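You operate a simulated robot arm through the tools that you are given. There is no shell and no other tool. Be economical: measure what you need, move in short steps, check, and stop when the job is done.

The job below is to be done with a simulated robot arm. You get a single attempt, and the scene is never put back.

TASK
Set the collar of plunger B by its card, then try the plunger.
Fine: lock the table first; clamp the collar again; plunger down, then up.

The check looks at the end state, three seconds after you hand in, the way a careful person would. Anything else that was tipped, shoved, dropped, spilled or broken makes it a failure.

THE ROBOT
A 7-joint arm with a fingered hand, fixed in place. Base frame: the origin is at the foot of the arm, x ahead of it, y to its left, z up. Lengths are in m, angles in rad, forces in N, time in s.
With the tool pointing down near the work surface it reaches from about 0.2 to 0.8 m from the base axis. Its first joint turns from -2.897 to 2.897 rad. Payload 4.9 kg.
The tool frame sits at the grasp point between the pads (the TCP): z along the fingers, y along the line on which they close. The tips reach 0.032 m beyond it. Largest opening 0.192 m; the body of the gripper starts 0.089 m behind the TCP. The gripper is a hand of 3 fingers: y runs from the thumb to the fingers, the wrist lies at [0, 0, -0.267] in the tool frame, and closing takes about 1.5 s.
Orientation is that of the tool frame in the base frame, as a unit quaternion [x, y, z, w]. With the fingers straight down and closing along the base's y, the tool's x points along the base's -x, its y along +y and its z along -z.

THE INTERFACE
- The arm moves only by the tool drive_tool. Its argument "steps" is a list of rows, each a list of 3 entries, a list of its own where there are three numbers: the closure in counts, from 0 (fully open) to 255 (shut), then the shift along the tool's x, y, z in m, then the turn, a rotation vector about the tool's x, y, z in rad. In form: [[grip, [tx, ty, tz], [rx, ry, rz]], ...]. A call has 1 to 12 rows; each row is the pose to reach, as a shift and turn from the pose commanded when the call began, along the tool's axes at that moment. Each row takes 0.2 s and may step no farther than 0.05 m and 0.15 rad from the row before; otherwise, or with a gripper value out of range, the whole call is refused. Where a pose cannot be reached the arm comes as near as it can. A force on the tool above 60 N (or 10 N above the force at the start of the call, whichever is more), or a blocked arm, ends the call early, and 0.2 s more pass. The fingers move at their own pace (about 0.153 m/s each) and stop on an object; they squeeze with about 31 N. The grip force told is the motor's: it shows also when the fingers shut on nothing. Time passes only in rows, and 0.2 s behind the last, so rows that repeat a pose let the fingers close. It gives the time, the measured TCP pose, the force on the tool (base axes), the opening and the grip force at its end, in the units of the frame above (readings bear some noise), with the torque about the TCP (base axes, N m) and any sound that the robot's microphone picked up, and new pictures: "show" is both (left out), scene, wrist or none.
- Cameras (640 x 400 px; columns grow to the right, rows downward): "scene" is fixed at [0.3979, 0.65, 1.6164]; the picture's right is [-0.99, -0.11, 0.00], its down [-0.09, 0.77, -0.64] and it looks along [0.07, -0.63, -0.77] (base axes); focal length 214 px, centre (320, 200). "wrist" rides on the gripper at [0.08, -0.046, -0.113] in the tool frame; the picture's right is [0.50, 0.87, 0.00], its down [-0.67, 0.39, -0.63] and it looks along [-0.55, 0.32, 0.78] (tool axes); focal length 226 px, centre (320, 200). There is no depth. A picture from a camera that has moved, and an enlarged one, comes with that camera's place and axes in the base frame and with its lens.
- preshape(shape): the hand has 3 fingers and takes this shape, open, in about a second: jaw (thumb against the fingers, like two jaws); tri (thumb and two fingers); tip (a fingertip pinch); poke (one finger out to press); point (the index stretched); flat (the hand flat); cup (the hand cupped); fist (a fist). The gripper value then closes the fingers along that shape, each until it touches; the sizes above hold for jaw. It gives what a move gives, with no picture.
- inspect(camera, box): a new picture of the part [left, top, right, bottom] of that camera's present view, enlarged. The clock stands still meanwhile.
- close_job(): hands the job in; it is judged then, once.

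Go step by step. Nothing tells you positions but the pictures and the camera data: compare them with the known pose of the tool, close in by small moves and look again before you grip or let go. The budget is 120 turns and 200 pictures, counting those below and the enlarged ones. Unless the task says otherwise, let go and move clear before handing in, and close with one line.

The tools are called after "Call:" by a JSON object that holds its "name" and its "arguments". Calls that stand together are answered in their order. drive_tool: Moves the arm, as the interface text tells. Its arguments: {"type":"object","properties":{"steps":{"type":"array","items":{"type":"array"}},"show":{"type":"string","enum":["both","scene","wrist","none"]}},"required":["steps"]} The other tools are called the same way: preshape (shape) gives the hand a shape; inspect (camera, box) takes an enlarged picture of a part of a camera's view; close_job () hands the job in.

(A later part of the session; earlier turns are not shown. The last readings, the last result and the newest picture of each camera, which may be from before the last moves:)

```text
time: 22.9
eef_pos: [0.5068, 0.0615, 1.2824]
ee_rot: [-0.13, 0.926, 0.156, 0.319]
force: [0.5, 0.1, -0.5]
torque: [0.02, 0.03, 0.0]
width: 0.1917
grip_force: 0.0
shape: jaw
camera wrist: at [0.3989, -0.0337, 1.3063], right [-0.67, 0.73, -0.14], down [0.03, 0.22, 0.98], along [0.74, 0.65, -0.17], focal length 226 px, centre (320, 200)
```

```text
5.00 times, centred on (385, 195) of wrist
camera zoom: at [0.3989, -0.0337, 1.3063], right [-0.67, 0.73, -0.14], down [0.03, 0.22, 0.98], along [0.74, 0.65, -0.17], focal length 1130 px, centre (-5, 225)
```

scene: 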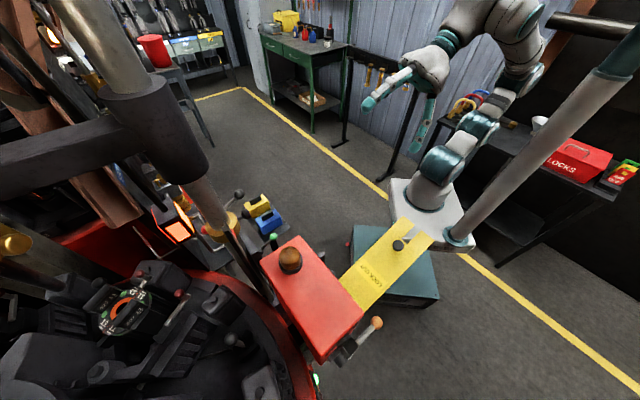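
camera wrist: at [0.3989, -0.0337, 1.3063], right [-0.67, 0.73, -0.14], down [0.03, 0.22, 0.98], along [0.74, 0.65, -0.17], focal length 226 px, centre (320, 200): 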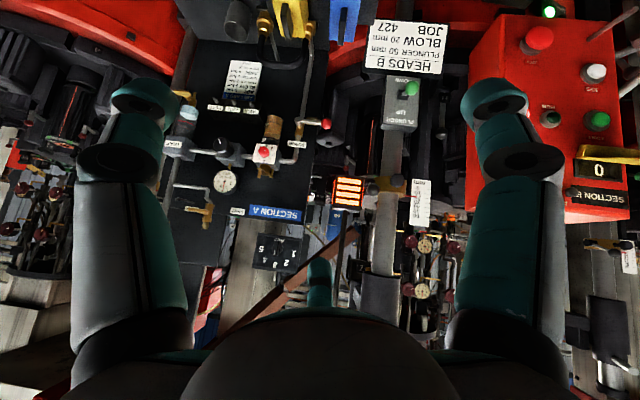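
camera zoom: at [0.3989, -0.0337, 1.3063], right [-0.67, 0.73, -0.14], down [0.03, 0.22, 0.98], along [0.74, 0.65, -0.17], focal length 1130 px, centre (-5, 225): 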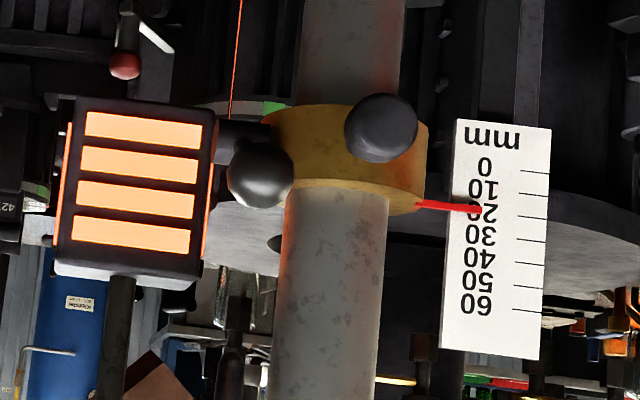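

Now it's clear. A clamp boss with the ball lever is on the collar's near-left side, and a bobbin knob on the front serves as the slide handle. The pointer is at about 20 and must go to 50. I'll use the poke shape to work the ball lever, so first I'll see where that finger sits.

Call:
{"name": "preshape", "arguments": {"shape": "poke"}}

Call:
{"name": "inspect", "arguments": {"camera": "wrist", "box": [0, 0, 640, 400]}}

Call:
{"name": "inspect", "arguments": {"camera": "scene", "box": [200, 0, 480, 180]}}

```text
time: 23.8
eef_pos: [0.5062, 0.0617, 1.2815]
ee_rot: [-0.128, 0.926, 0.154, 0.319]
force: [0.5, 0.4, 0.4]
torque: [0.0, 0.0, 0.03]
width: 0.0
grip_force: 0.0
shape: poke
```

```text
1.00 times, centred on (320, 200) of wrist (not enlarged: the box is as wide or as high as the picture)
camera zoom: at [0.3984, -0.0333, 1.3063], right [-0.67, 0.73, -0.14], down [0.04, 0.22, 0.98], along [0.74, 0.65, -0.17], focal length 226 px, centre (320, 200)
```

zoom: 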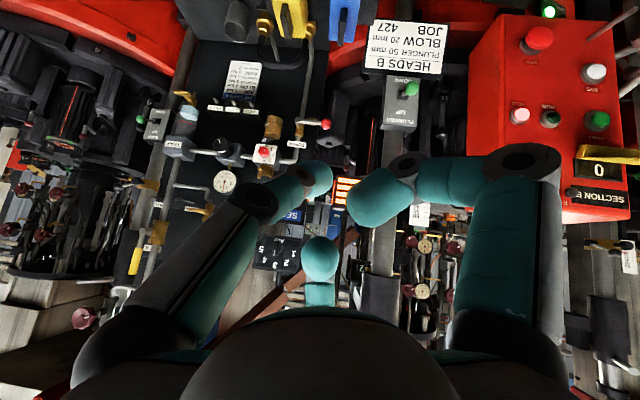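

```text
2.22 times, centred on (340, 90) of scene
camera zoom: at [0.3979, 0.65, 1.6164], right [-0.99, -0.11, 0.0], down [-0.09, 0.77, -0.64], along [0.07, -0.63, -0.77], focal length 477 px, centre (276, 444)
```

zoom: 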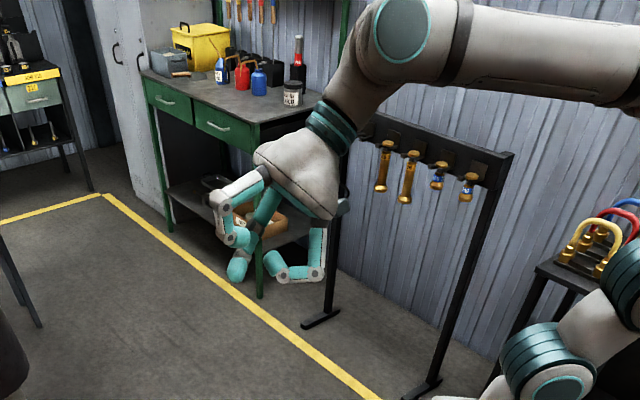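

Call:
{"name": "preshape", "arguments": {"shape": "point"}}

Call:
{"name": "inspect", "arguments": {"camera": "wrist", "box": [80, 80, 580, 392]}}

Call:
{"name": "inspect", "arguments": {"camera": "scene", "box": [260, 30, 400, 150]}}

Call:
{"name": "preshape", "arguments": {"shape": "tip"}}

Call:
{"name": "inspect", "arguments": {"camera": "wrist", "box": [80, 80, 580, 392]}}

Call:
{"name": "inspect", "arguments": {"camera": "scene", "box": [260, 30, 400, 150]}}

```text
time: 24.6
eef_pos: [0.507, 0.0619, 1.2822]
ee_rot: [-0.128, 0.926, 0.155, 0.318]
force: [-0.5, 0.9, 0.0]
torque: [0.0, 0.0, 0.0]
width: 0.1845
grip_force: 0.1
shape: point
```

```text
1.28 times, centred on (330, 236) of wrist
camera zoom: at [0.3984, -0.0333, 1.3063], right [-0.67, 0.73, -0.14], down [0.04, 0.22, 0.98], along [0.74, 0.65, -0.17], focal length 289 px, centre (307, 154)
```

zoom: 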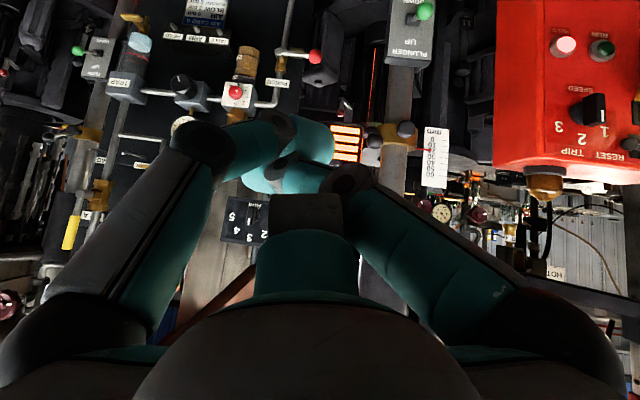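

```text
3.33 times, centred on (330, 90) of scene
camera zoom: at [0.3979, 0.65, 1.6164], right [-0.99, -0.11, 0.0], down [-0.09, 0.77, -0.64], along [0.07, -0.63, -0.77], focal length 715 px, centre (287, 567)
```

zoom: 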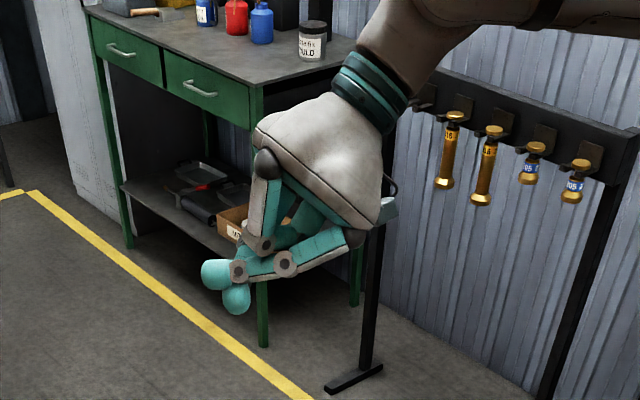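

```text
time: 25.6
eef_pos: [0.5062, 0.0618, 1.2815]
ee_rot: [-0.128, 0.927, 0.154, 0.318]
force: [-0.4, -0.2, 0.5]
torque: [0.05, 0.01, -0.01]
width: 0.1916
grip_force: 0.1
shape: tip
```

```text
1.28 times, centred on (330, 236) of wrist
camera zoom: at [0.3984, -0.0332, 1.3063], right [-0.67, 0.73, -0.14], down [0.04, 0.22, 0.98], along [0.74, 0.65, -0.17], focal length 289 px, centre (307, 154)
```

zoom: 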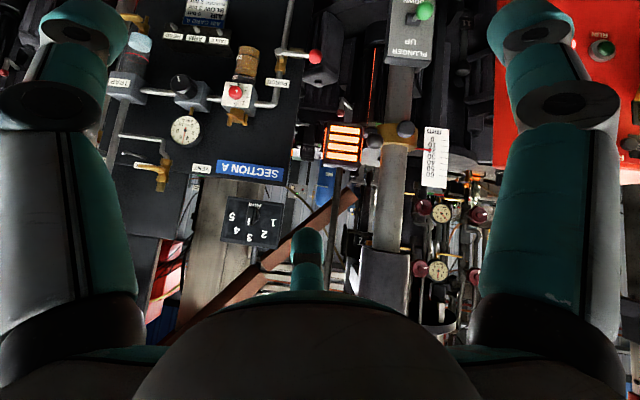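

```text
3.33 times, centred on (330, 90) of scene
camera zoom: at [0.3979, 0.65, 1.6164], right [-0.99, -0.11, 0.0], down [-0.09, 0.77, -0.64], along [0.07, -0.63, -0.77], focal length 715 px, centre (287, 567)
```

zoom: 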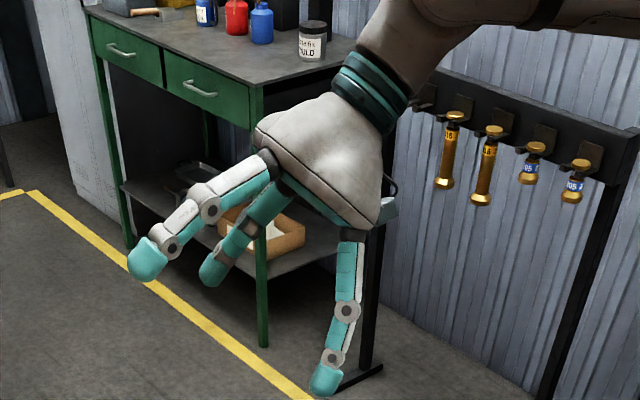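

The closed jaw will do as a pusher, aimed slightly to the side away from the knob. I'll set jaw, close it, and move to just above the ball lever.

Call:
{"name": "preshape", "arguments": {"shape": "jaw"}}

Call:
{"name": "drive_tool", "arguments": {"steps": [[255, [0, 0, 0], [0, 0, 0]], [255, [-0.023, 0.0285, 0.0228], [0, 0, 0]], [255, [-0.046, 0.057, 0.0456], [0, 0, 0]], [255, [-0.069, 0.0855, 0.0685], [0, 0, 0]], [255, [-0.0925, 0.114, 0.0913], [0, 0, 0]], [255, [-0.1155, 0.1425, 0.114], [0, 0, 0]], [255, [-0.1385, 0.171, 0.137], [0, 0, 0]]], "show": "both"}}

Call:
{"name": "inspect", "arguments": {"camera": "scene", "box": [180, 130, 320, 240]}}

Call:
{"name": "inspect", "arguments": {"camera": "wrist", "box": [220, 100, 420, 260]}}

```text
time: 26.4
eef_pos: [0.5068, 0.0617, 1.2807]
ee_rot: [-0.128, 0.926, 0.155, 0.318]
force: [-0.4, -0.1, -0.3]
torque: [0.04, 0.04, 0.0]
width: 0.1917
grip_force: 0.0
shape: jaw
```

```text
time: 28.1
eef_pos: [0.6318, 0.2909, 1.3006]
ee_rot: [-0.128, 0.926, 0.155, 0.319]
force: [0.3, -0.5, 0.9]
torque: [-0.07, 0.03, 0.01]
width: 0.0
grip_force: 31.2
shape: jaw
camera wrist: at [0.5233, 0.1949, 1.3258], right [-0.67, 0.73, -0.14], down [0.03, 0.22, 0.98], along [0.74, 0.65, -0.17], focal length 226 px, centre (320, 200)
```

scene: 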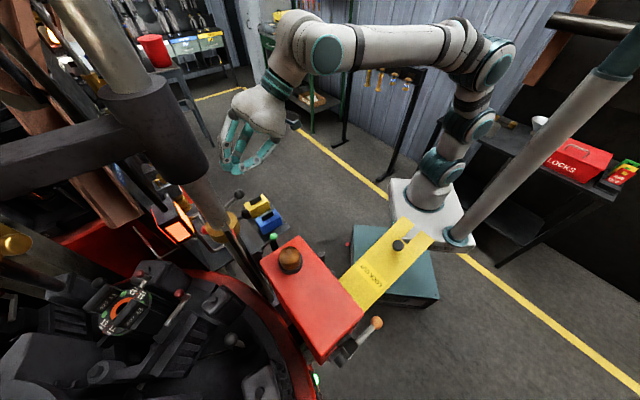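
wrist: 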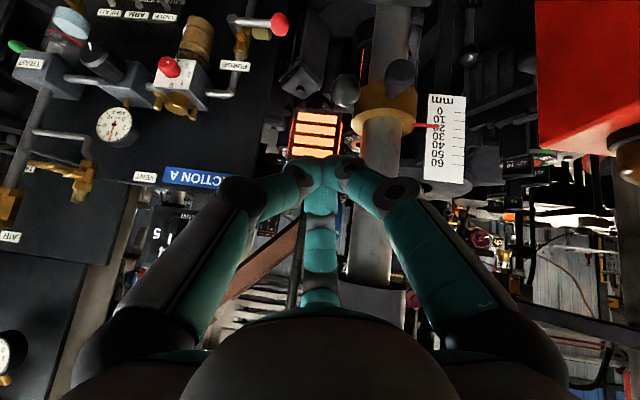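

```text
3.64 times, centred on (250, 185) of scene
camera zoom: at [0.3979, 0.65, 1.6164], right [-0.99, -0.11, 0.0], down [-0.09, 0.77, -0.64], along [0.07, -0.63, -0.77], focal length 780 px, centre (574, 254)
```

zoom: 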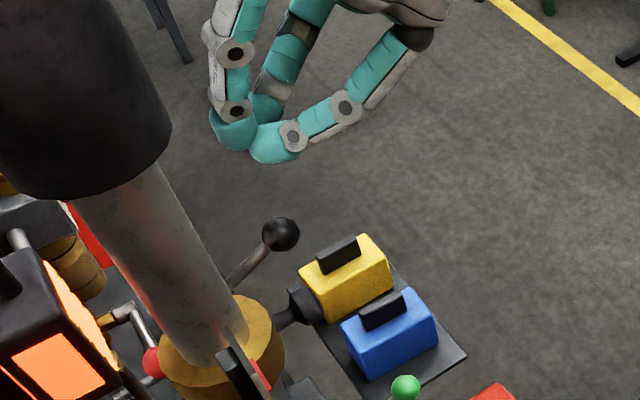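

```text
2.50 times, centred on (320, 180) of wrist
camera zoom: at [0.5233, 0.1949, 1.3258], right [-0.67, 0.73, -0.14], down [0.03, 0.22, 0.98], along [0.74, 0.65, -0.17], focal length 565 px, centre (320, 250)
```

zoom: 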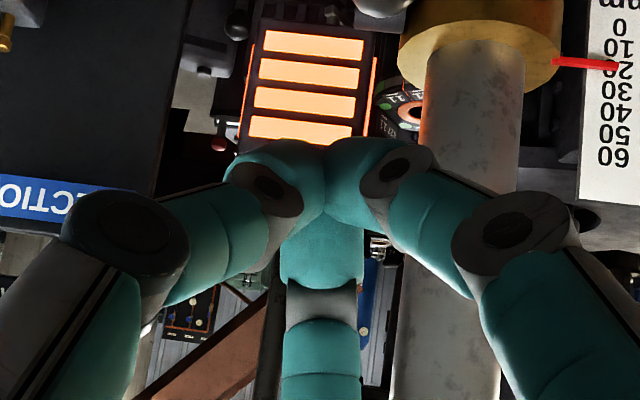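

The fingertips are right above the ball at about (0.646, 0.312, 1.20). Pressing down in small steps to see whether the lever swings down.

Call:
{"name": "drive_tool", "arguments": {"steps": [[255, [0.0252, -0.0082, 0.03], [0, 0, 0]], [255, [0.0315, -0.0102, 0.0374], [0, 0, 0]], [255, [0.0378, -0.0123, 0.0449], [0, 0, 0]], [255, [0.0441, -0.0143, 0.0524], [0, 0, 0]], [255, [0.0504, -0.0164, 0.0598], [0, 0, 0]]], "show": "wrist"}}

Call:
{"name": "inspect", "arguments": {"camera": "scene", "box": [180, 130, 320, 240]}}

```text
time: 29.2
eef_pos: [0.6279, 0.2887, 1.2214]
ee_rot: [-0.128, 0.926, 0.155, 0.319]
force: [-0.5, -1.2, 1.8]
torque: [0.02, 0.08, 0.0]
width: 0.0004
grip_force: 31.0
shape: jaw
camera wrist: at [0.522, 0.1933, 1.2456], right [-0.67, 0.73, -0.14], down [0.04, 0.22, 0.98], along [0.74, 0.65, -0.17], focal length 226 px, centre (320, 200)
```

wrist: 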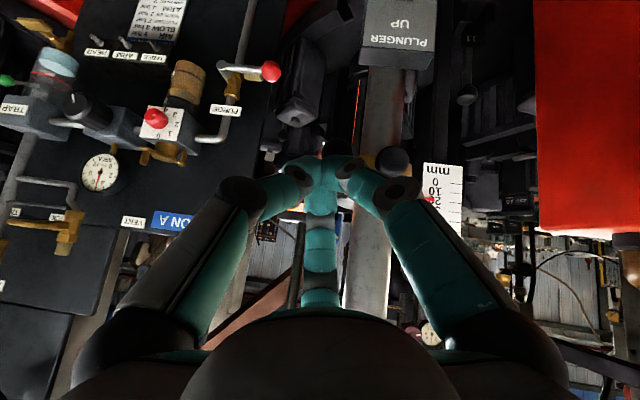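

```text
3.64 times, centred on (250, 185) of scene
camera zoom: at [0.3979, 0.65, 1.6164], right [-0.99, -0.11, 0.0], down [-0.09, 0.77, -0.64], along [0.07, -0.63, -0.77], focal length 780 px, centre (574, 254)
```

zoom: 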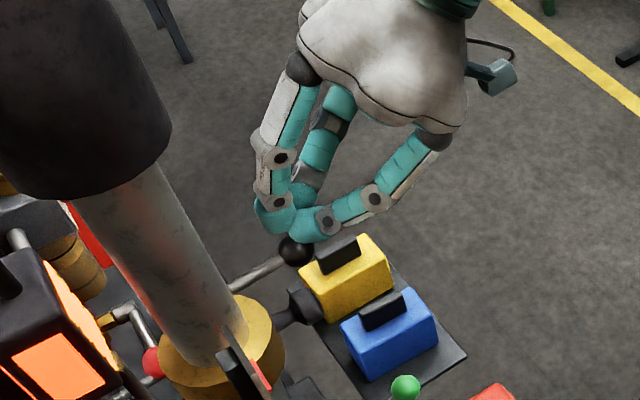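

The ball swung down easily. I'll keep pressing until it stops.

Call:
{"name": "drive_tool", "arguments": {"steps": [[255, [0.0063, -0.0021, 0.0075], [0, 0, 0]], [255, [0.0126, -0.0041, 0.015], [0, 0, 0]], [255, [0.0189, -0.0062, 0.0224], [0, 0, 0]], [255, [0.0252, -0.0082, 0.03], [0, 0, 0]], [255, [0.0315, -0.0102, 0.0374], [0, 0, 0]]], "show": "wrist"}}

Call:
{"name": "inspect", "arguments": {"camera": "scene", "box": [180, 130, 320, 240]}}

```text
time: 30.4
eef_pos: [0.6286, 0.2881, 1.1715]
ee_rot: [-0.128, 0.927, 0.155, 0.317]
force: [0.3, -1.7, 1.2]
torque: [-0.02, -0.01, -0.01]
width: 0.0002
grip_force: 31.0
shape: jaw
camera wrist: at [0.5212, 0.1932, 1.1957], right [-0.67, 0.73, -0.14], down [0.04, 0.22, 0.98], along [0.74, 0.65, -0.17], focal length 226 px, centre (320, 200)
```

wrist: 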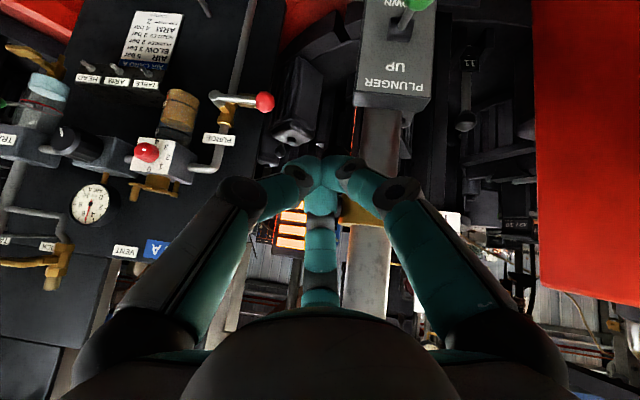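

```text
3.64 times, centred on (250, 185) of scene
camera zoom: at [0.3979, 0.65, 1.6164], right [-0.99, -0.11, 0.0], down [-0.09, 0.77, -0.64], along [0.07, -0.63, -0.77], focal length 780 px, centre (574, 254)
```

zoom: 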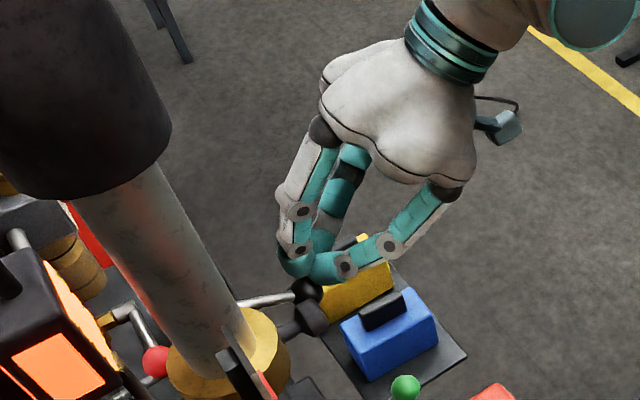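

The lever is down and the collar seems to have dropped slightly with my push, so it may be released. I'll back off and look.

Call:
{"name": "drive_tool", "arguments": {"steps": [[255, [-0.0315, 0.0102, -0.0374], [0, 0, 0]], [255, [-0.055, 0.015, -0.075], [0, 0, 0]], [255, [-0.055, 0.0, -0.12], [0, 0, 0]], [255, [-0.05, -0.02, -0.16], [0, 0, 0]]], "show": "none"}}

Call:
{"name": "inspect", "arguments": {"camera": "wrist", "box": [250, 20, 470, 180]}}

Call:
{"name": "inspect", "arguments": {"camera": "scene", "box": [180, 160, 290, 250]}}

```text
time: 31.4
eef_pos: [0.5882, 0.2189, 1.3184]
ee_rot: [-0.129, 0.927, 0.155, 0.317]
force: [0.5, 0.1, -0.8]
torque: [0.01, -0.04, 0.03]
width: 0.0
grip_force: 31.2
shape: jaw
```

```text
2.50 times, centred on (360, 100) of wrist
camera zoom: at [0.4796, 0.1226, 1.3428], right [-0.67, 0.73, -0.14], down [0.04, 0.22, 0.98], along [0.74, 0.65, -0.17], focal length 565 px, centre (220, 450)
```

zoom: 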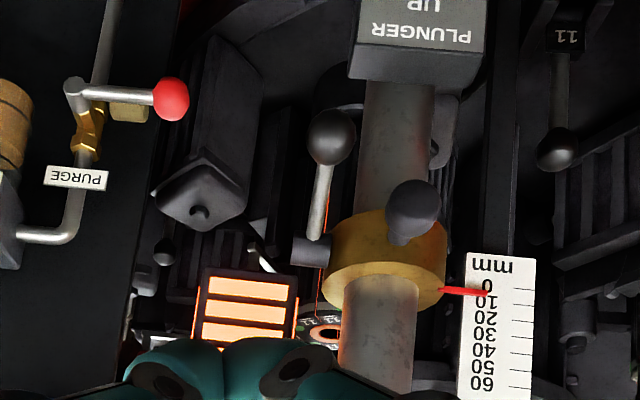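

```text
4.44 times, centred on (235, 205) of scene
camera zoom: at [0.3979, 0.65, 1.6164], right [-0.99, -0.11, 0.0], down [-0.09, 0.77, -0.64], along [0.07, -0.63, -0.77], focal length 953 px, centre (698, 178)
```

zoom: 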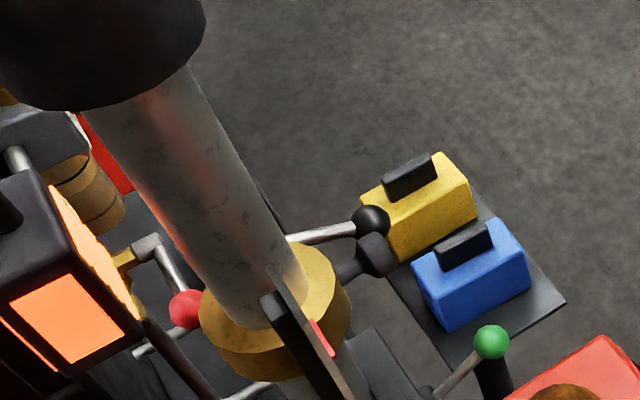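

The lever now hangs down, the collar is free, and the pointer dropped to about 5–8. I need to lift the collar to 50, so I'll retract and pitch the hand nearer to horizontal to push up under the knob.

Call:
{"name": "drive_tool", "arguments": {"steps": [[255, [0.045, -0.01, -0.005], [0, 0, 0]], [255, [0.09, -0.02, -0.01], [0, 0, 0]], [255, [0.1336, -0.029, -0.0137], [0, 0, 0]], [255, [0.1336, -0.029, -0.0137], [0, -0.14, 0]], [255, [0.1336, -0.029, -0.0137], [0, -0.28, 0]], [255, [0.1336, -0.029, -0.0137], [0, -0.42, 0]], [255, [0.1336, -0.029, -0.0137], [0, -0.56, 0]], [255, [0.1336, -0.029, -0.0137], [0, -0.65, 0]]], "show": "both"}}

Call:
{"name": "inspect", "arguments": {"camera": "wrist", "box": [250, 0, 450, 150]}}

```text
time: 33.2
eef_pos: [0.4912, 0.1702, 1.2202]
ee_rot: [-0.072, 0.787, 0.186, 0.583]
force: [-0.8, 0.2, 2.5]
torque: [-0.08, 0.1, -0.02]
width: 0.0003
grip_force: 31.2
shape: jaw
camera wrist: at [0.381, 0.0927, 1.1638], right [-0.44, 0.85, -0.29], down [-0.48, 0.05, 0.87], along [0.76, 0.53, 0.39], focal length 226 px, centre (320, 200)
```

scene: 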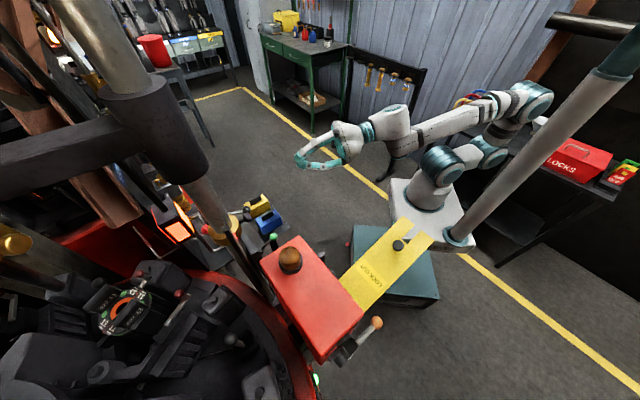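
wrist: 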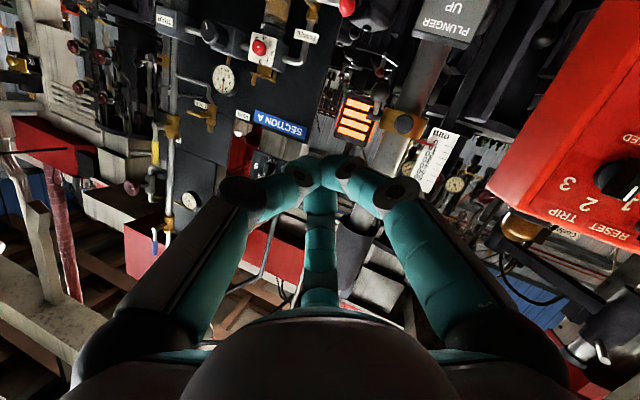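

```text
2.67 times, centred on (350, 75) of wrist
camera zoom: at [0.381, 0.0927, 1.1638], right [-0.44, 0.85, -0.29], down [-0.48, 0.05, 0.87], along [0.76, 0.53, 0.39], focal length 603 px, centre (240, 533)
```

zoom: 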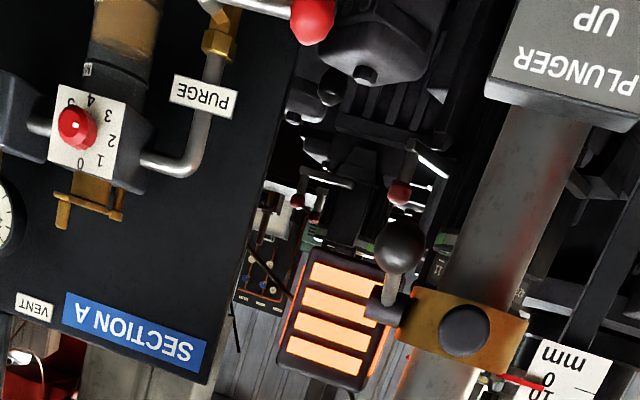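

Pitch is now about 14° below horizontal, and the knob is confirmed at (0.620, 0.353, 1.158). To stay clear of the red box corner, I'll yaw further toward the knob and stage just short of it.

Call:
{"name": "drive_tool", "arguments": {"steps": [[255, [0.026, 0.016, 0.023], [-0.0945, 0.021, -0.025]], [255, [0.052, 0.032, 0.046], [-0.189, 0.042, -0.05]], [255, [0.077, 0.048, 0.069], [-0.283, 0.062, -0.075]], [255, [0.103, 0.0645, 0.092], [-0.378, 0.083, -0.1]]], "show": "both"}}

Call:
{"name": "inspect", "arguments": {"camera": "scene", "box": [180, 150, 320, 260]}}

```text
time: 34.2
eef_pos: [0.5196, 0.2724, 1.1349]
ee_rot: [-0.23, 0.746, 0.299, 0.55]
force: [-0.2, 0.4, 0.1]
torque: [-0.03, 0.02, 0.0]
width: 0.0
grip_force: 30.5
shape: jaw
camera wrist: at [0.4499, 0.1608, 1.0742], right [-0.72, 0.61, -0.31], down [-0.5, -0.15, 0.85], along [0.48, 0.77, 0.42], focal length 226 px, centre (320, 200)
```

scene: 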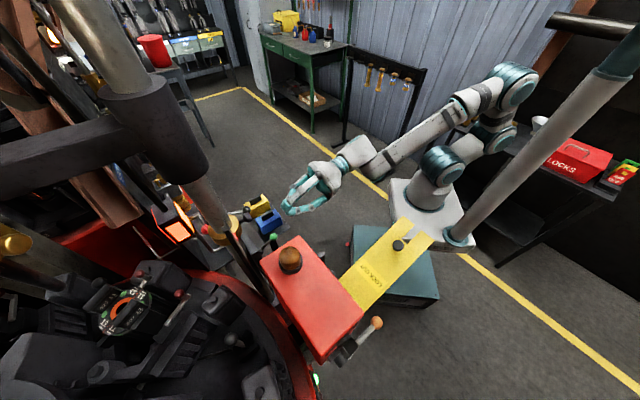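
wrist: 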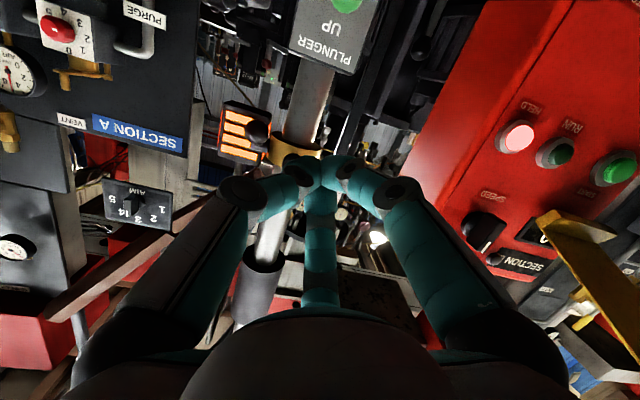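

```text
3.64 times, centred on (250, 205) of scene
camera zoom: at [0.3979, 0.65, 1.6164], right [-0.99, -0.11, 0.0], down [-0.09, 0.77, -0.64], along [0.07, -0.63, -0.77], focal length 780 px, centre (574, 182)
```

zoom: 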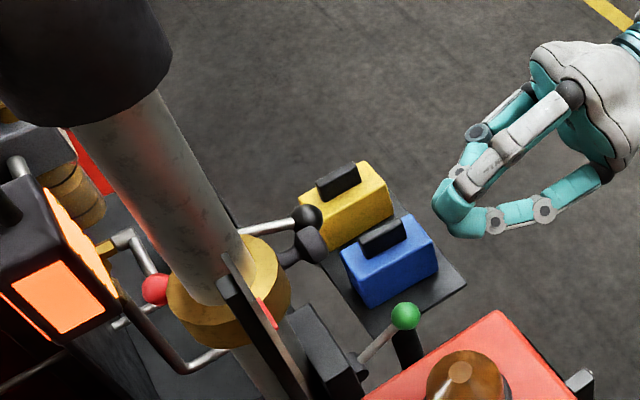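

Call:
{"name": "drive_tool", "arguments": {"steps": [[255, [0.0364, -0.0074, 0.0083], [0, 0, 0]], [255, [0.029, -0.0056, 0.042], [0, 0, 0]], [255, [0.022, -0.0038, 0.075], [0, 0, 0]], [255, [0.0146, -0.002, 0.1085], [0, 0, 0]]], "show": "wrist"}}

Call:
{"name": "inspect", "arguments": {"camera": "scene", "box": [180, 150, 320, 260]}}

Call:
{"name": "inspect", "arguments": {"camera": "wrist", "box": [220, 40, 440, 200]}}

```text
time: 35.2
eef_pos: [0.5913, 0.3466, 1.0954]
ee_rot: [-0.229, 0.747, 0.297, 0.549]
force: [0.7, 0.2, 0.8]
torque: [-0.04, 0.02, -0.01]
width: 0.0001
grip_force: 31.2
shape: jaw
camera wrist: at [0.5206, 0.2342, 1.0351], right [-0.72, 0.61, -0.31], down [-0.49, -0.15, 0.86], along [0.48, 0.77, 0.41], focal length 226 px, centre (320, 200)
```

wrist: 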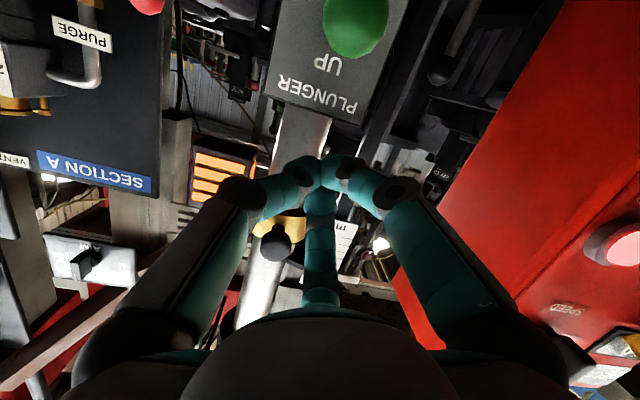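

```text
3.64 times, centred on (250, 205) of scene
camera zoom: at [0.3979, 0.65, 1.6164], right [-0.99, -0.11, 0.0], down [-0.09, 0.77, -0.64], along [0.07, -0.63, -0.77], focal length 780 px, centre (574, 182)
```

zoom: 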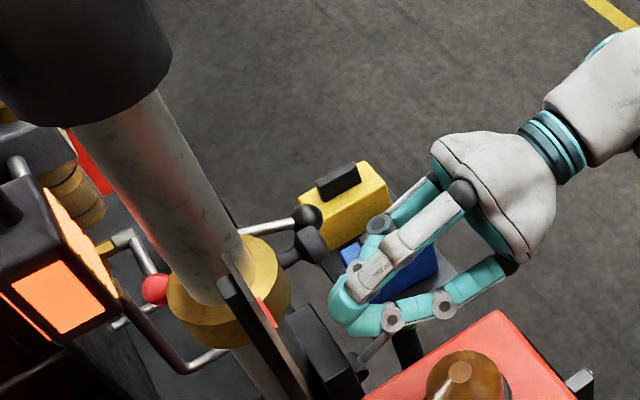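

```text
2.50 times, centred on (330, 120) of wrist
camera zoom: at [0.5206, 0.2342, 1.0351], right [-0.72, 0.61, -0.31], down [-0.49, -0.15, 0.86], along [0.48, 0.77, 0.41], focal length 565 px, centre (295, 400)
```

zoom: 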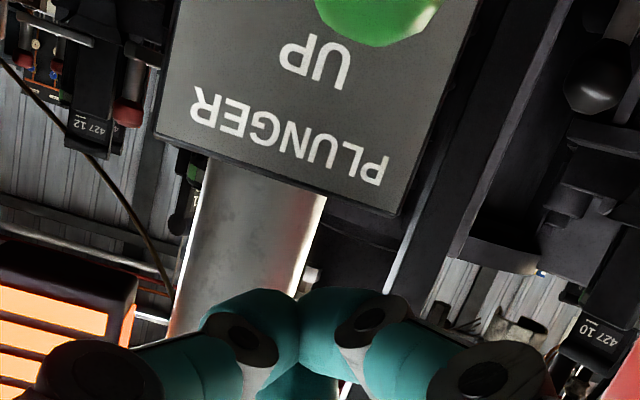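

The tips are under the knob's outer end. Lifting gently.

Call:
{"name": "drive_tool", "arguments": {"steps": [[255, [-0.0096, 0.0019, -0.0022], [0, 0, 0]], [255, [-0.0192, 0.0039, -0.0044], [0, 0, 0]], [255, [-0.0287, 0.0058, -0.0066], [0, 0, 0]], [255, [-0.0383, 0.0078, -0.0088], [0, 0, 0]]], "show": "wrist"}}

Call:
{"name": "inspect", "arguments": {"camera": "scene", "box": [180, 150, 320, 260]}}

Call:
{"name": "inspect", "arguments": {"camera": "wrist", "box": [220, 140, 440, 300]}}

```text
time: 36.2
eef_pos: [0.5904, 0.3471, 1.1368]
ee_rot: [-0.23, 0.746, 0.298, 0.549]
force: [0.3, 0.4, -0.5]
torque: [0.0, 0.01, -0.02]
width: 0.0001
grip_force: 30.7
shape: jaw
camera wrist: at [0.5204, 0.2342, 1.0756], right [-0.72, 0.61, -0.31], down [-0.5, -0.15, 0.86], along [0.48, 0.77, 0.41], focal length 226 px, centre (320, 200)
```

wrist: 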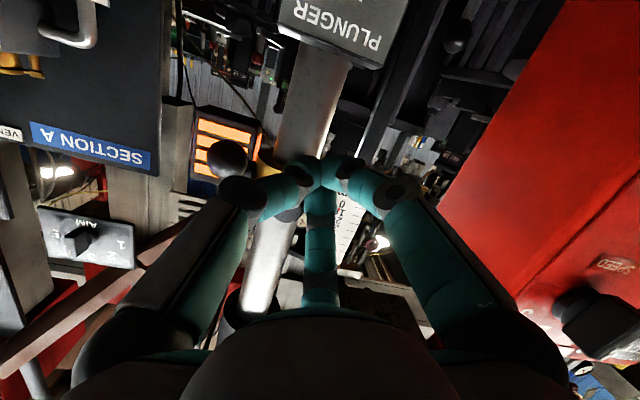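

```text
3.64 times, centred on (250, 205) of scene
camera zoom: at [0.3979, 0.65, 1.6164], right [-0.99, -0.11, 0.0], down [-0.09, 0.77, -0.64], along [0.07, -0.63, -0.77], focal length 780 px, centre (574, 182)
```

zoom: 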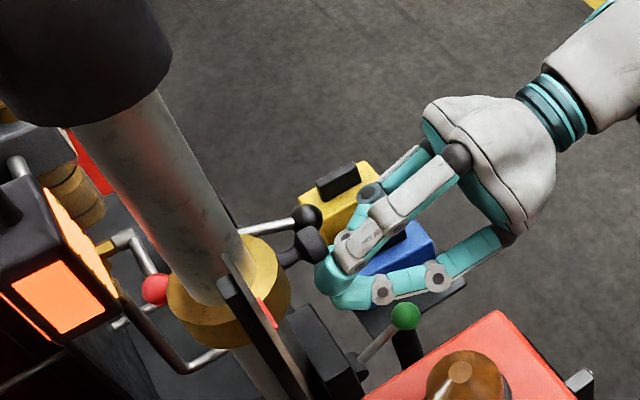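

```text
2.50 times, centred on (330, 220) of wrist
camera zoom: at [0.5204, 0.2342, 1.0756], right [-0.72, 0.61, -0.31], down [-0.5, -0.15, 0.86], along [0.48, 0.77, 0.41], focal length 565 px, centre (295, 150)
```

zoom: 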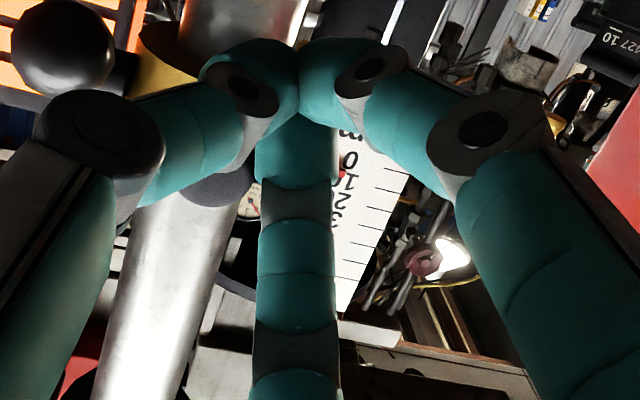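

Call:
{"name": "drive_tool", "arguments": {"steps": [[255, [0.0124, -0.0127, 0.0034], [0, 0, 0]], [255, [0.0028, -0.0108, 0.0012], [0, 0, 0]], [255, [-0.0068, -0.0089, -0.001], [0, 0, 0]], [255, [-0.0116, -0.0079, -0.0021], [0, 0, 0]]], "show": "wrist"}}

Call:
{"name": "inspect", "arguments": {"camera": "scene", "box": [210, 180, 280, 240]}}

```text
time: 37.2
eef_pos: [0.5965, 0.3398, 1.1437]
ee_rot: [-0.231, 0.747, 0.298, 0.548]
force: [-18.8, -5.6, -11.5]
torque: [-0.09, -0.2, 0.25]
width: 0.0
grip_force: 31.1
shape: jaw
camera wrist: at [0.5268, 0.2269, 1.0837], right [-0.73, 0.61, -0.31], down [-0.49, -0.15, 0.86], along [0.48, 0.78, 0.41], focal length 226 px, centre (320, 200)
```

wrist: 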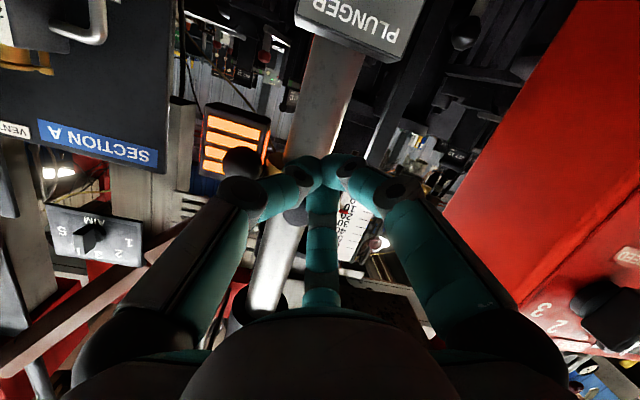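

```text
6.67 times, centred on (245, 210) of scene
camera zoom: at [0.3979, 0.65, 1.6164], right [-0.99, -0.11, 0.0], down [-0.09, 0.77, -0.64], along [0.07, -0.63, -0.77], focal length 1430 px, centre (820, 133)
```

zoom: 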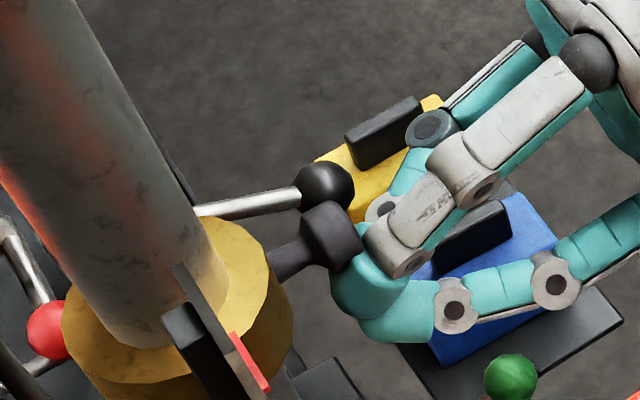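

The bulge of the closed fingers hits the knob's end, so lifting this way won't work. I'll back off, roll the hand so the jaws close vertically (thumb below), and grip the knob itself.

Call:
{"name": "drive_tool", "arguments": {"steps": [[255, [0.008, 0, -0.01], [0, 0, 0]], [255, [0, 0, -0.05], [0, 0, 0]], [255, [0, 0, -0.09], [0, 0, 0]], [255, [0, 0, -0.11], [0, 0, 0.14]], [255, [0, 0, -0.11], [0, 0, 0.28]], [255, [0, 0, -0.11], [0, 0, 0.42]], [255, [0, 0, -0.11], [0, 0, 0.56]], [255, [0, 0, -0.11], [0, 0, 0.7]], [255, [0, 0, -0.11], [0, 0, 0.84]], [255, [0, 0, -0.11], [0, 0, 0.98]], [255, [0, 0, -0.11], [0, 0, 1.12]], [255, [0, 0, -0.11], [0, 0, 1.26]]], "show": "both"}}

```text
time: 39.9
eef_pos: [0.5222, 0.2641, 1.17]
ee_rot: [0.256, 0.737, 0.565, 0.268]
force: [1.0, -0.7, -1.3]
torque: [0.0, 0.01, 0.03]
width: 0.0
grip_force: 30.4
shape: jaw
camera wrist: at [0.3838, 0.2284, 1.1415], right [-0.3, 0.54, 0.79], down [0.08, -0.81, 0.59], along [0.95, 0.24, 0.19], focal length 226 px, centre (320, 200)
```

scene: 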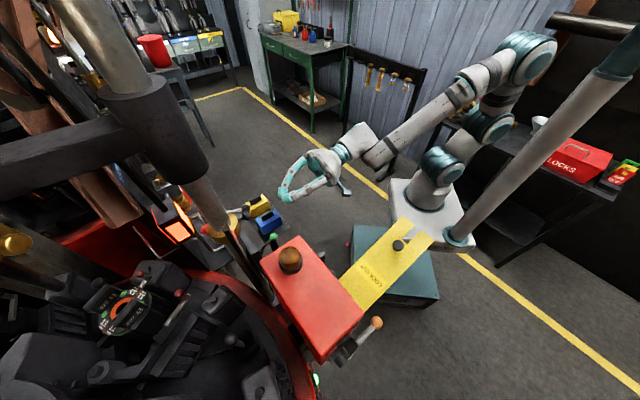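
wrist: 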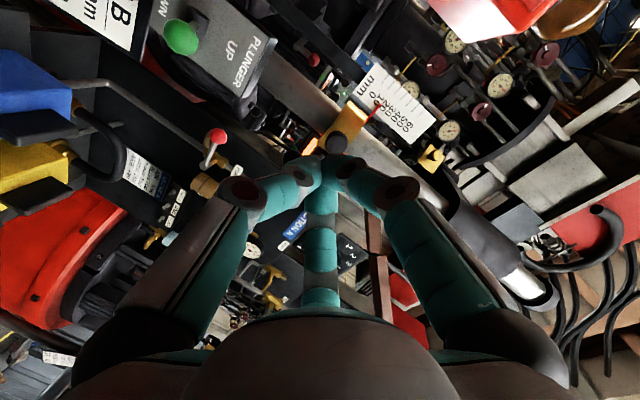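

The roll worked and the knob is straight ahead. I'll open the jaws to about 8 cm, move partway, and check alignment.

Call:
{"name": "drive_tool", "arguments": {"steps": [[140, [0, 0, 0], [0, 0, 0]], [140, [-0.004, 0.008, 0.03], [0, 0, 0]], [140, [-0.008, 0.018, 0.065], [0, 0, 0]], [140, [-0.008, 0.018, 0.065], [0, 0, 0]]], "show": "wrist"}}

Call:
{"name": "inspect", "arguments": {"camera": "wrist", "box": [240, 40, 460, 200]}}

Call:
{"name": "inspect", "arguments": {"camera": "scene", "box": [190, 160, 300, 250]}}

```text
time: 40.9
eef_pos: [0.5748, 0.3076, 1.1737]
ee_rot: [0.254, 0.738, 0.564, 0.269]
force: [0.5, 0.6, -0.4]
torque: [0.01, 0.01, 0.0]
width: 0.0861
grip_force: 0.0
shape: jaw
camera wrist: at [0.4358, 0.2723, 1.1455], right [-0.3, 0.54, 0.78], down [0.08, -0.8, 0.59], along [0.95, 0.24, 0.2], focal length 226 px, centre (320, 200)
```

wrist: 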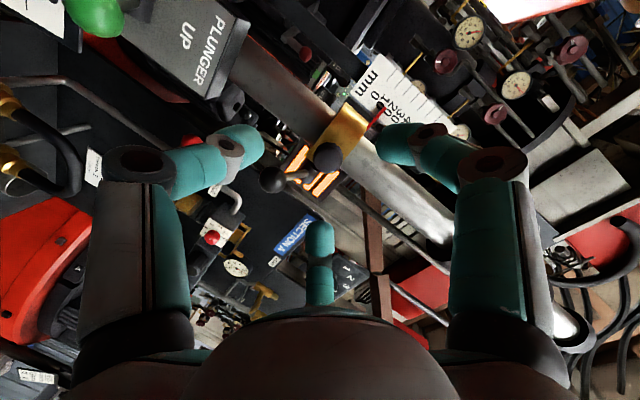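

```text
2.50 times, centred on (350, 120) of wrist
camera zoom: at [0.4358, 0.2723, 1.1455], right [-0.3, 0.54, 0.78], down [0.08, -0.8, 0.59], along [0.95, 0.24, 0.2], focal length 565 px, centre (245, 400)
```

zoom: 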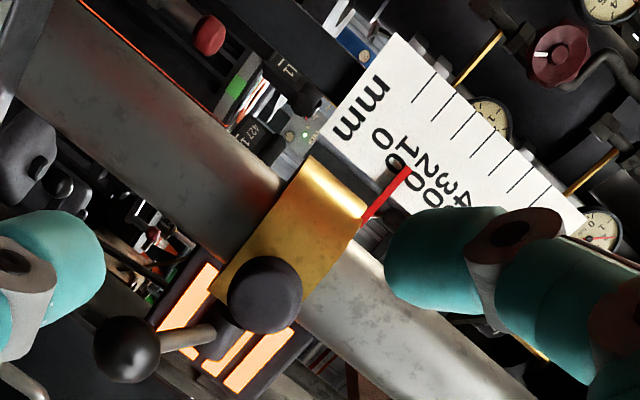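

```text
4.44 times, centred on (245, 205) of scene
camera zoom: at [0.3979, 0.65, 1.6164], right [-0.99, -0.11, 0.0], down [-0.09, 0.77, -0.64], along [0.07, -0.63, -0.77], focal length 953 px, centre (653, 178)
```

zoom: 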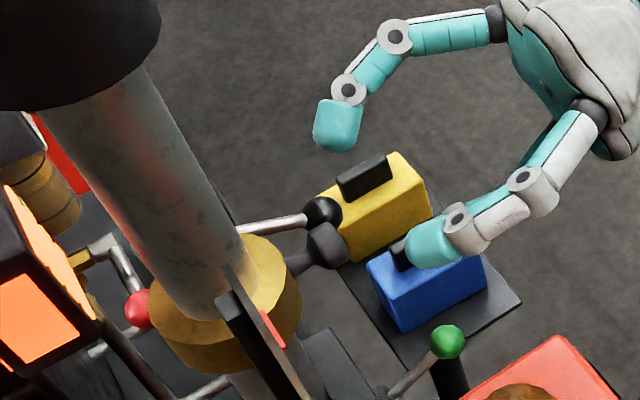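

Alignment is good: the knob lies on the tool axis, with the thumb below and two fingers above. Advancing until the pads surround the knob, then closing.

Call:
{"name": "drive_tool", "arguments": {"steps": [[140, [0, 0.002, 0.017], [0, 0, 0]], [140, [0, 0.004, 0.034], [0, 0, 0]], [140, [0, 0.005, 0.048], [0, 0, 0]]], "show": "wrist"}}

Call:
{"name": "inspect", "arguments": {"camera": "scene", "box": [190, 160, 300, 250]}}

```text
time: 41.6
eef_pos: [0.608, 0.342, 1.1677]
ee_rot: [0.255, 0.739, 0.563, 0.269]
force: [-0.2, 0.5, 0.6]
torque: [-0.02, 0.0, -0.02]
width: 0.0858
grip_force: 0.0
shape: jaw
camera wrist: at [0.469, 0.3068, 1.1392], right [-0.3, 0.54, 0.78], down [0.08, -0.8, 0.59], along [0.95, 0.24, 0.2], focal length 226 px, centre (320, 200)
```

wrist: 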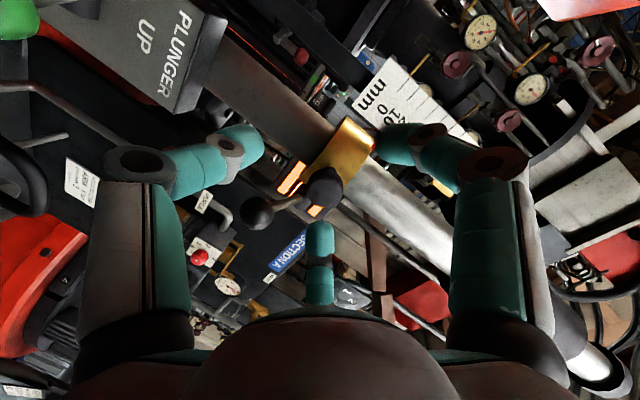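

```text
4.44 times, centred on (245, 205) of scene
camera zoom: at [0.3979, 0.65, 1.6164], right [-0.99, -0.11, 0.0], down [-0.09, 0.77, -0.64], along [0.07, -0.63, -0.77], focal length 953 px, centre (653, 178)
```

zoom: 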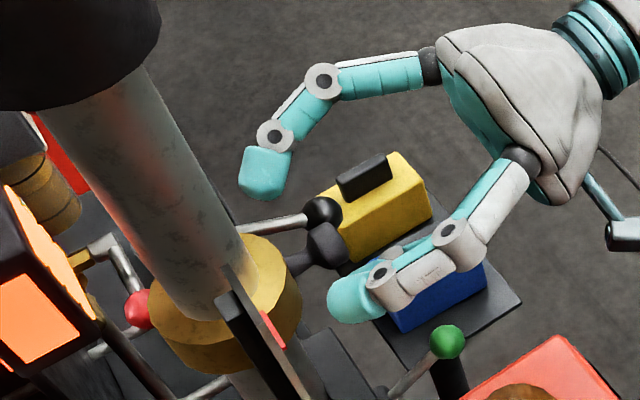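

Call:
{"name": "drive_tool", "arguments": {"steps": [[180, [0, 0, 0], [0, 0, 0]], [200, [0, 0, 0], [0, 0, 0]], [255, [0, 0, 0], [0, 0, 0]], [255, [0, 0, 0], [0, 0, 0]], [255, [0, 0, 0], [0, 0, 0]]], "show": "wrist"}}

Call:
{"name": "inspect", "arguments": {"camera": "scene", "box": [190, 160, 300, 250]}}

Call:
{"name": "inspect", "arguments": {"camera": "wrist", "box": [220, 40, 460, 220]}}

```text
time: 42.9
eef_pos: [0.6072, 0.3431, 1.1685]
ee_rot: [0.255, 0.739, 0.563, 0.268]
force: [8.4, 8.9, -2.6]
torque: [-0.03, 0.06, 0.06]
width: 0.0157
grip_force: 31.6
shape: jaw
camera wrist: at [0.469, 0.3072, 1.1388], right [-0.3, 0.54, 0.78], down [0.08, -0.8, 0.59], along [0.95, 0.24, 0.2], focal length 226 px, centre (320, 200)
```

wrist: 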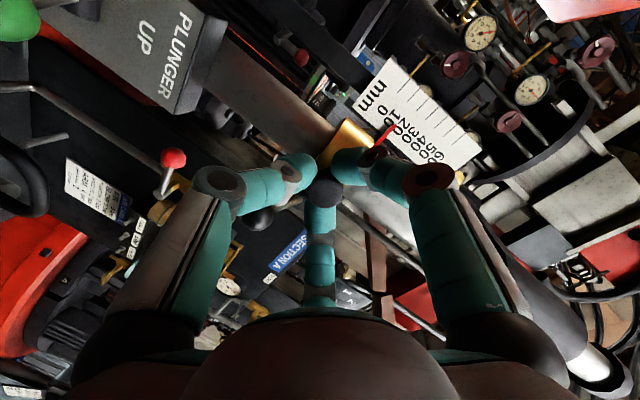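

```text
4.44 times, centred on (245, 205) of scene
camera zoom: at [0.3979, 0.65, 1.6164], right [-0.99, -0.11, 0.0], down [-0.09, 0.77, -0.64], along [0.07, -0.63, -0.77], focal length 953 px, centre (653, 178)
```

zoom: 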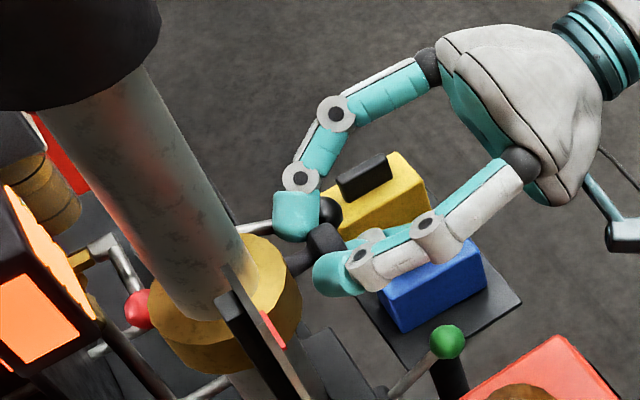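

```text
2.22 times, centred on (340, 130) of wrist
camera zoom: at [0.469, 0.3072, 1.1388], right [-0.3, 0.54, 0.78], down [0.08, -0.8, 0.59], along [0.95, 0.24, 0.2], focal length 502 px, centre (276, 356)
```

zoom: 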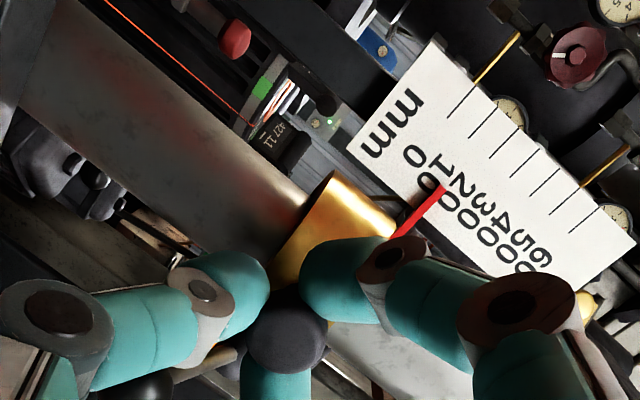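

The fingers hold the knob's neck securely. Lifting by 3 cm in small steps, then I'll read the scale.

Call:
{"name": "drive_tool", "arguments": {"steps": [[255, [-0.0011, 0.0097, -0.0022], [0, 0, 0]], [255, [-0.0021, 0.0194, -0.0043], [0, 0, 0]], [255, [-0.0032, 0.029, -0.0065], [0, 0, 0]]], "show": "none"}}

Call:
{"name": "inspect", "arguments": {"camera": "wrist", "box": [320, 40, 500, 180]}}

Call:
{"name": "inspect", "arguments": {"camera": "scene", "box": [190, 160, 300, 250]}}

```text
time: 43.6
eef_pos: [0.6088, 0.3448, 1.1973]
ee_rot: [0.255, 0.739, 0.563, 0.269]
force: [9.0, 8.7, -9.5]
torque: [-0.14, 0.22, 0.08]
width: 0.0151
grip_force: 30.7
shape: jaw
```

```text
2.86 times, centred on (410, 110) of wrist
camera zoom: at [0.4689, 0.3071, 1.169], right [-0.3, 0.54, 0.78], down [0.08, -0.8, 0.59], along [0.95, 0.24, 0.2], focal length 646 px, centre (63, 457)
```

zoom: 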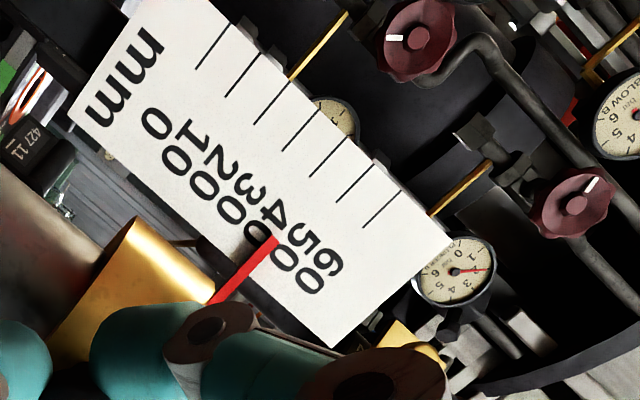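

```text
4.44 times, centred on (245, 205) of scene
camera zoom: at [0.3979, 0.65, 1.6164], right [-0.99, -0.11, 0.0], down [-0.09, 0.77, -0.64], along [0.07, -0.63, -0.77], focal length 953 px, centre (653, 178)
```

zoom: 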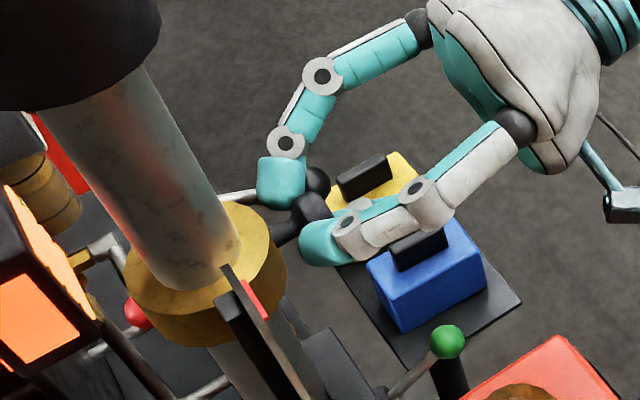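

The collar follows the hand. I'll zoom in further to read the scale precisely.

Call:
{"name": "inspect", "arguments": {"camera": "wrist", "box": [370, 40, 450, 140]}}

```text
4.00 times, centred on (410, 90) of wrist
camera zoom: at [0.4689, 0.3071, 1.169], right [-0.3, 0.54, 0.78], down [0.08, -0.8, 0.59], along [0.95, 0.24, 0.2], focal length 904 px, centre (-40, 640)
```

zoom: 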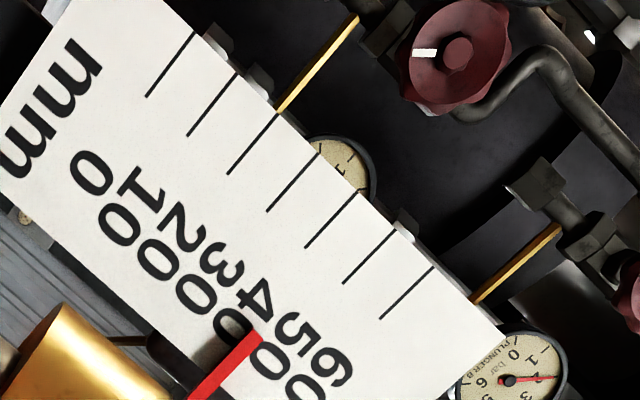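

The pointer reads about 44, allowing for slight parallax from below. Raising 6 mm more, then releasing.

Call:
{"name": "drive_tool", "arguments": {"steps": [[255, [-0.0003, 0.003, -0.0007], [0, 0, 0]], [255, [-0.0006, 0.0058, -0.0013], [0, 0, 0]], [255, [-0.0006, 0.0058, -0.0013], [0, 0, 0]]], "show": "none"}}

Call:
{"name": "inspect", "arguments": {"camera": "wrist", "box": [370, 40, 450, 140]}}

```text
time: 44.5
eef_pos: [0.6073, 0.3423, 1.2028]
ee_rot: [0.254, 0.738, 0.564, 0.269]
force: [8.7, 9.6, -10.4]
torque: [-0.18, 0.26, 0.07]
width: 0.0153
grip_force: 30.6
shape: jaw
```

```text
4.00 times, centred on (410, 90) of wrist
camera zoom: at [0.4688, 0.3071, 1.1747], right [-0.3, 0.54, 0.78], down [0.08, -0.8, 0.59], along [0.95, 0.24, 0.2], focal length 904 px, centre (-40, 640)
```

zoom: 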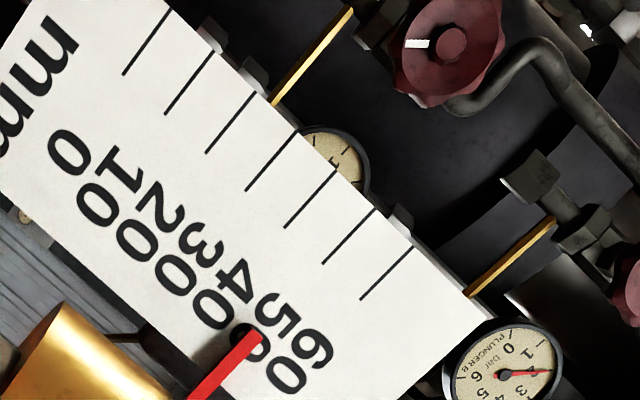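

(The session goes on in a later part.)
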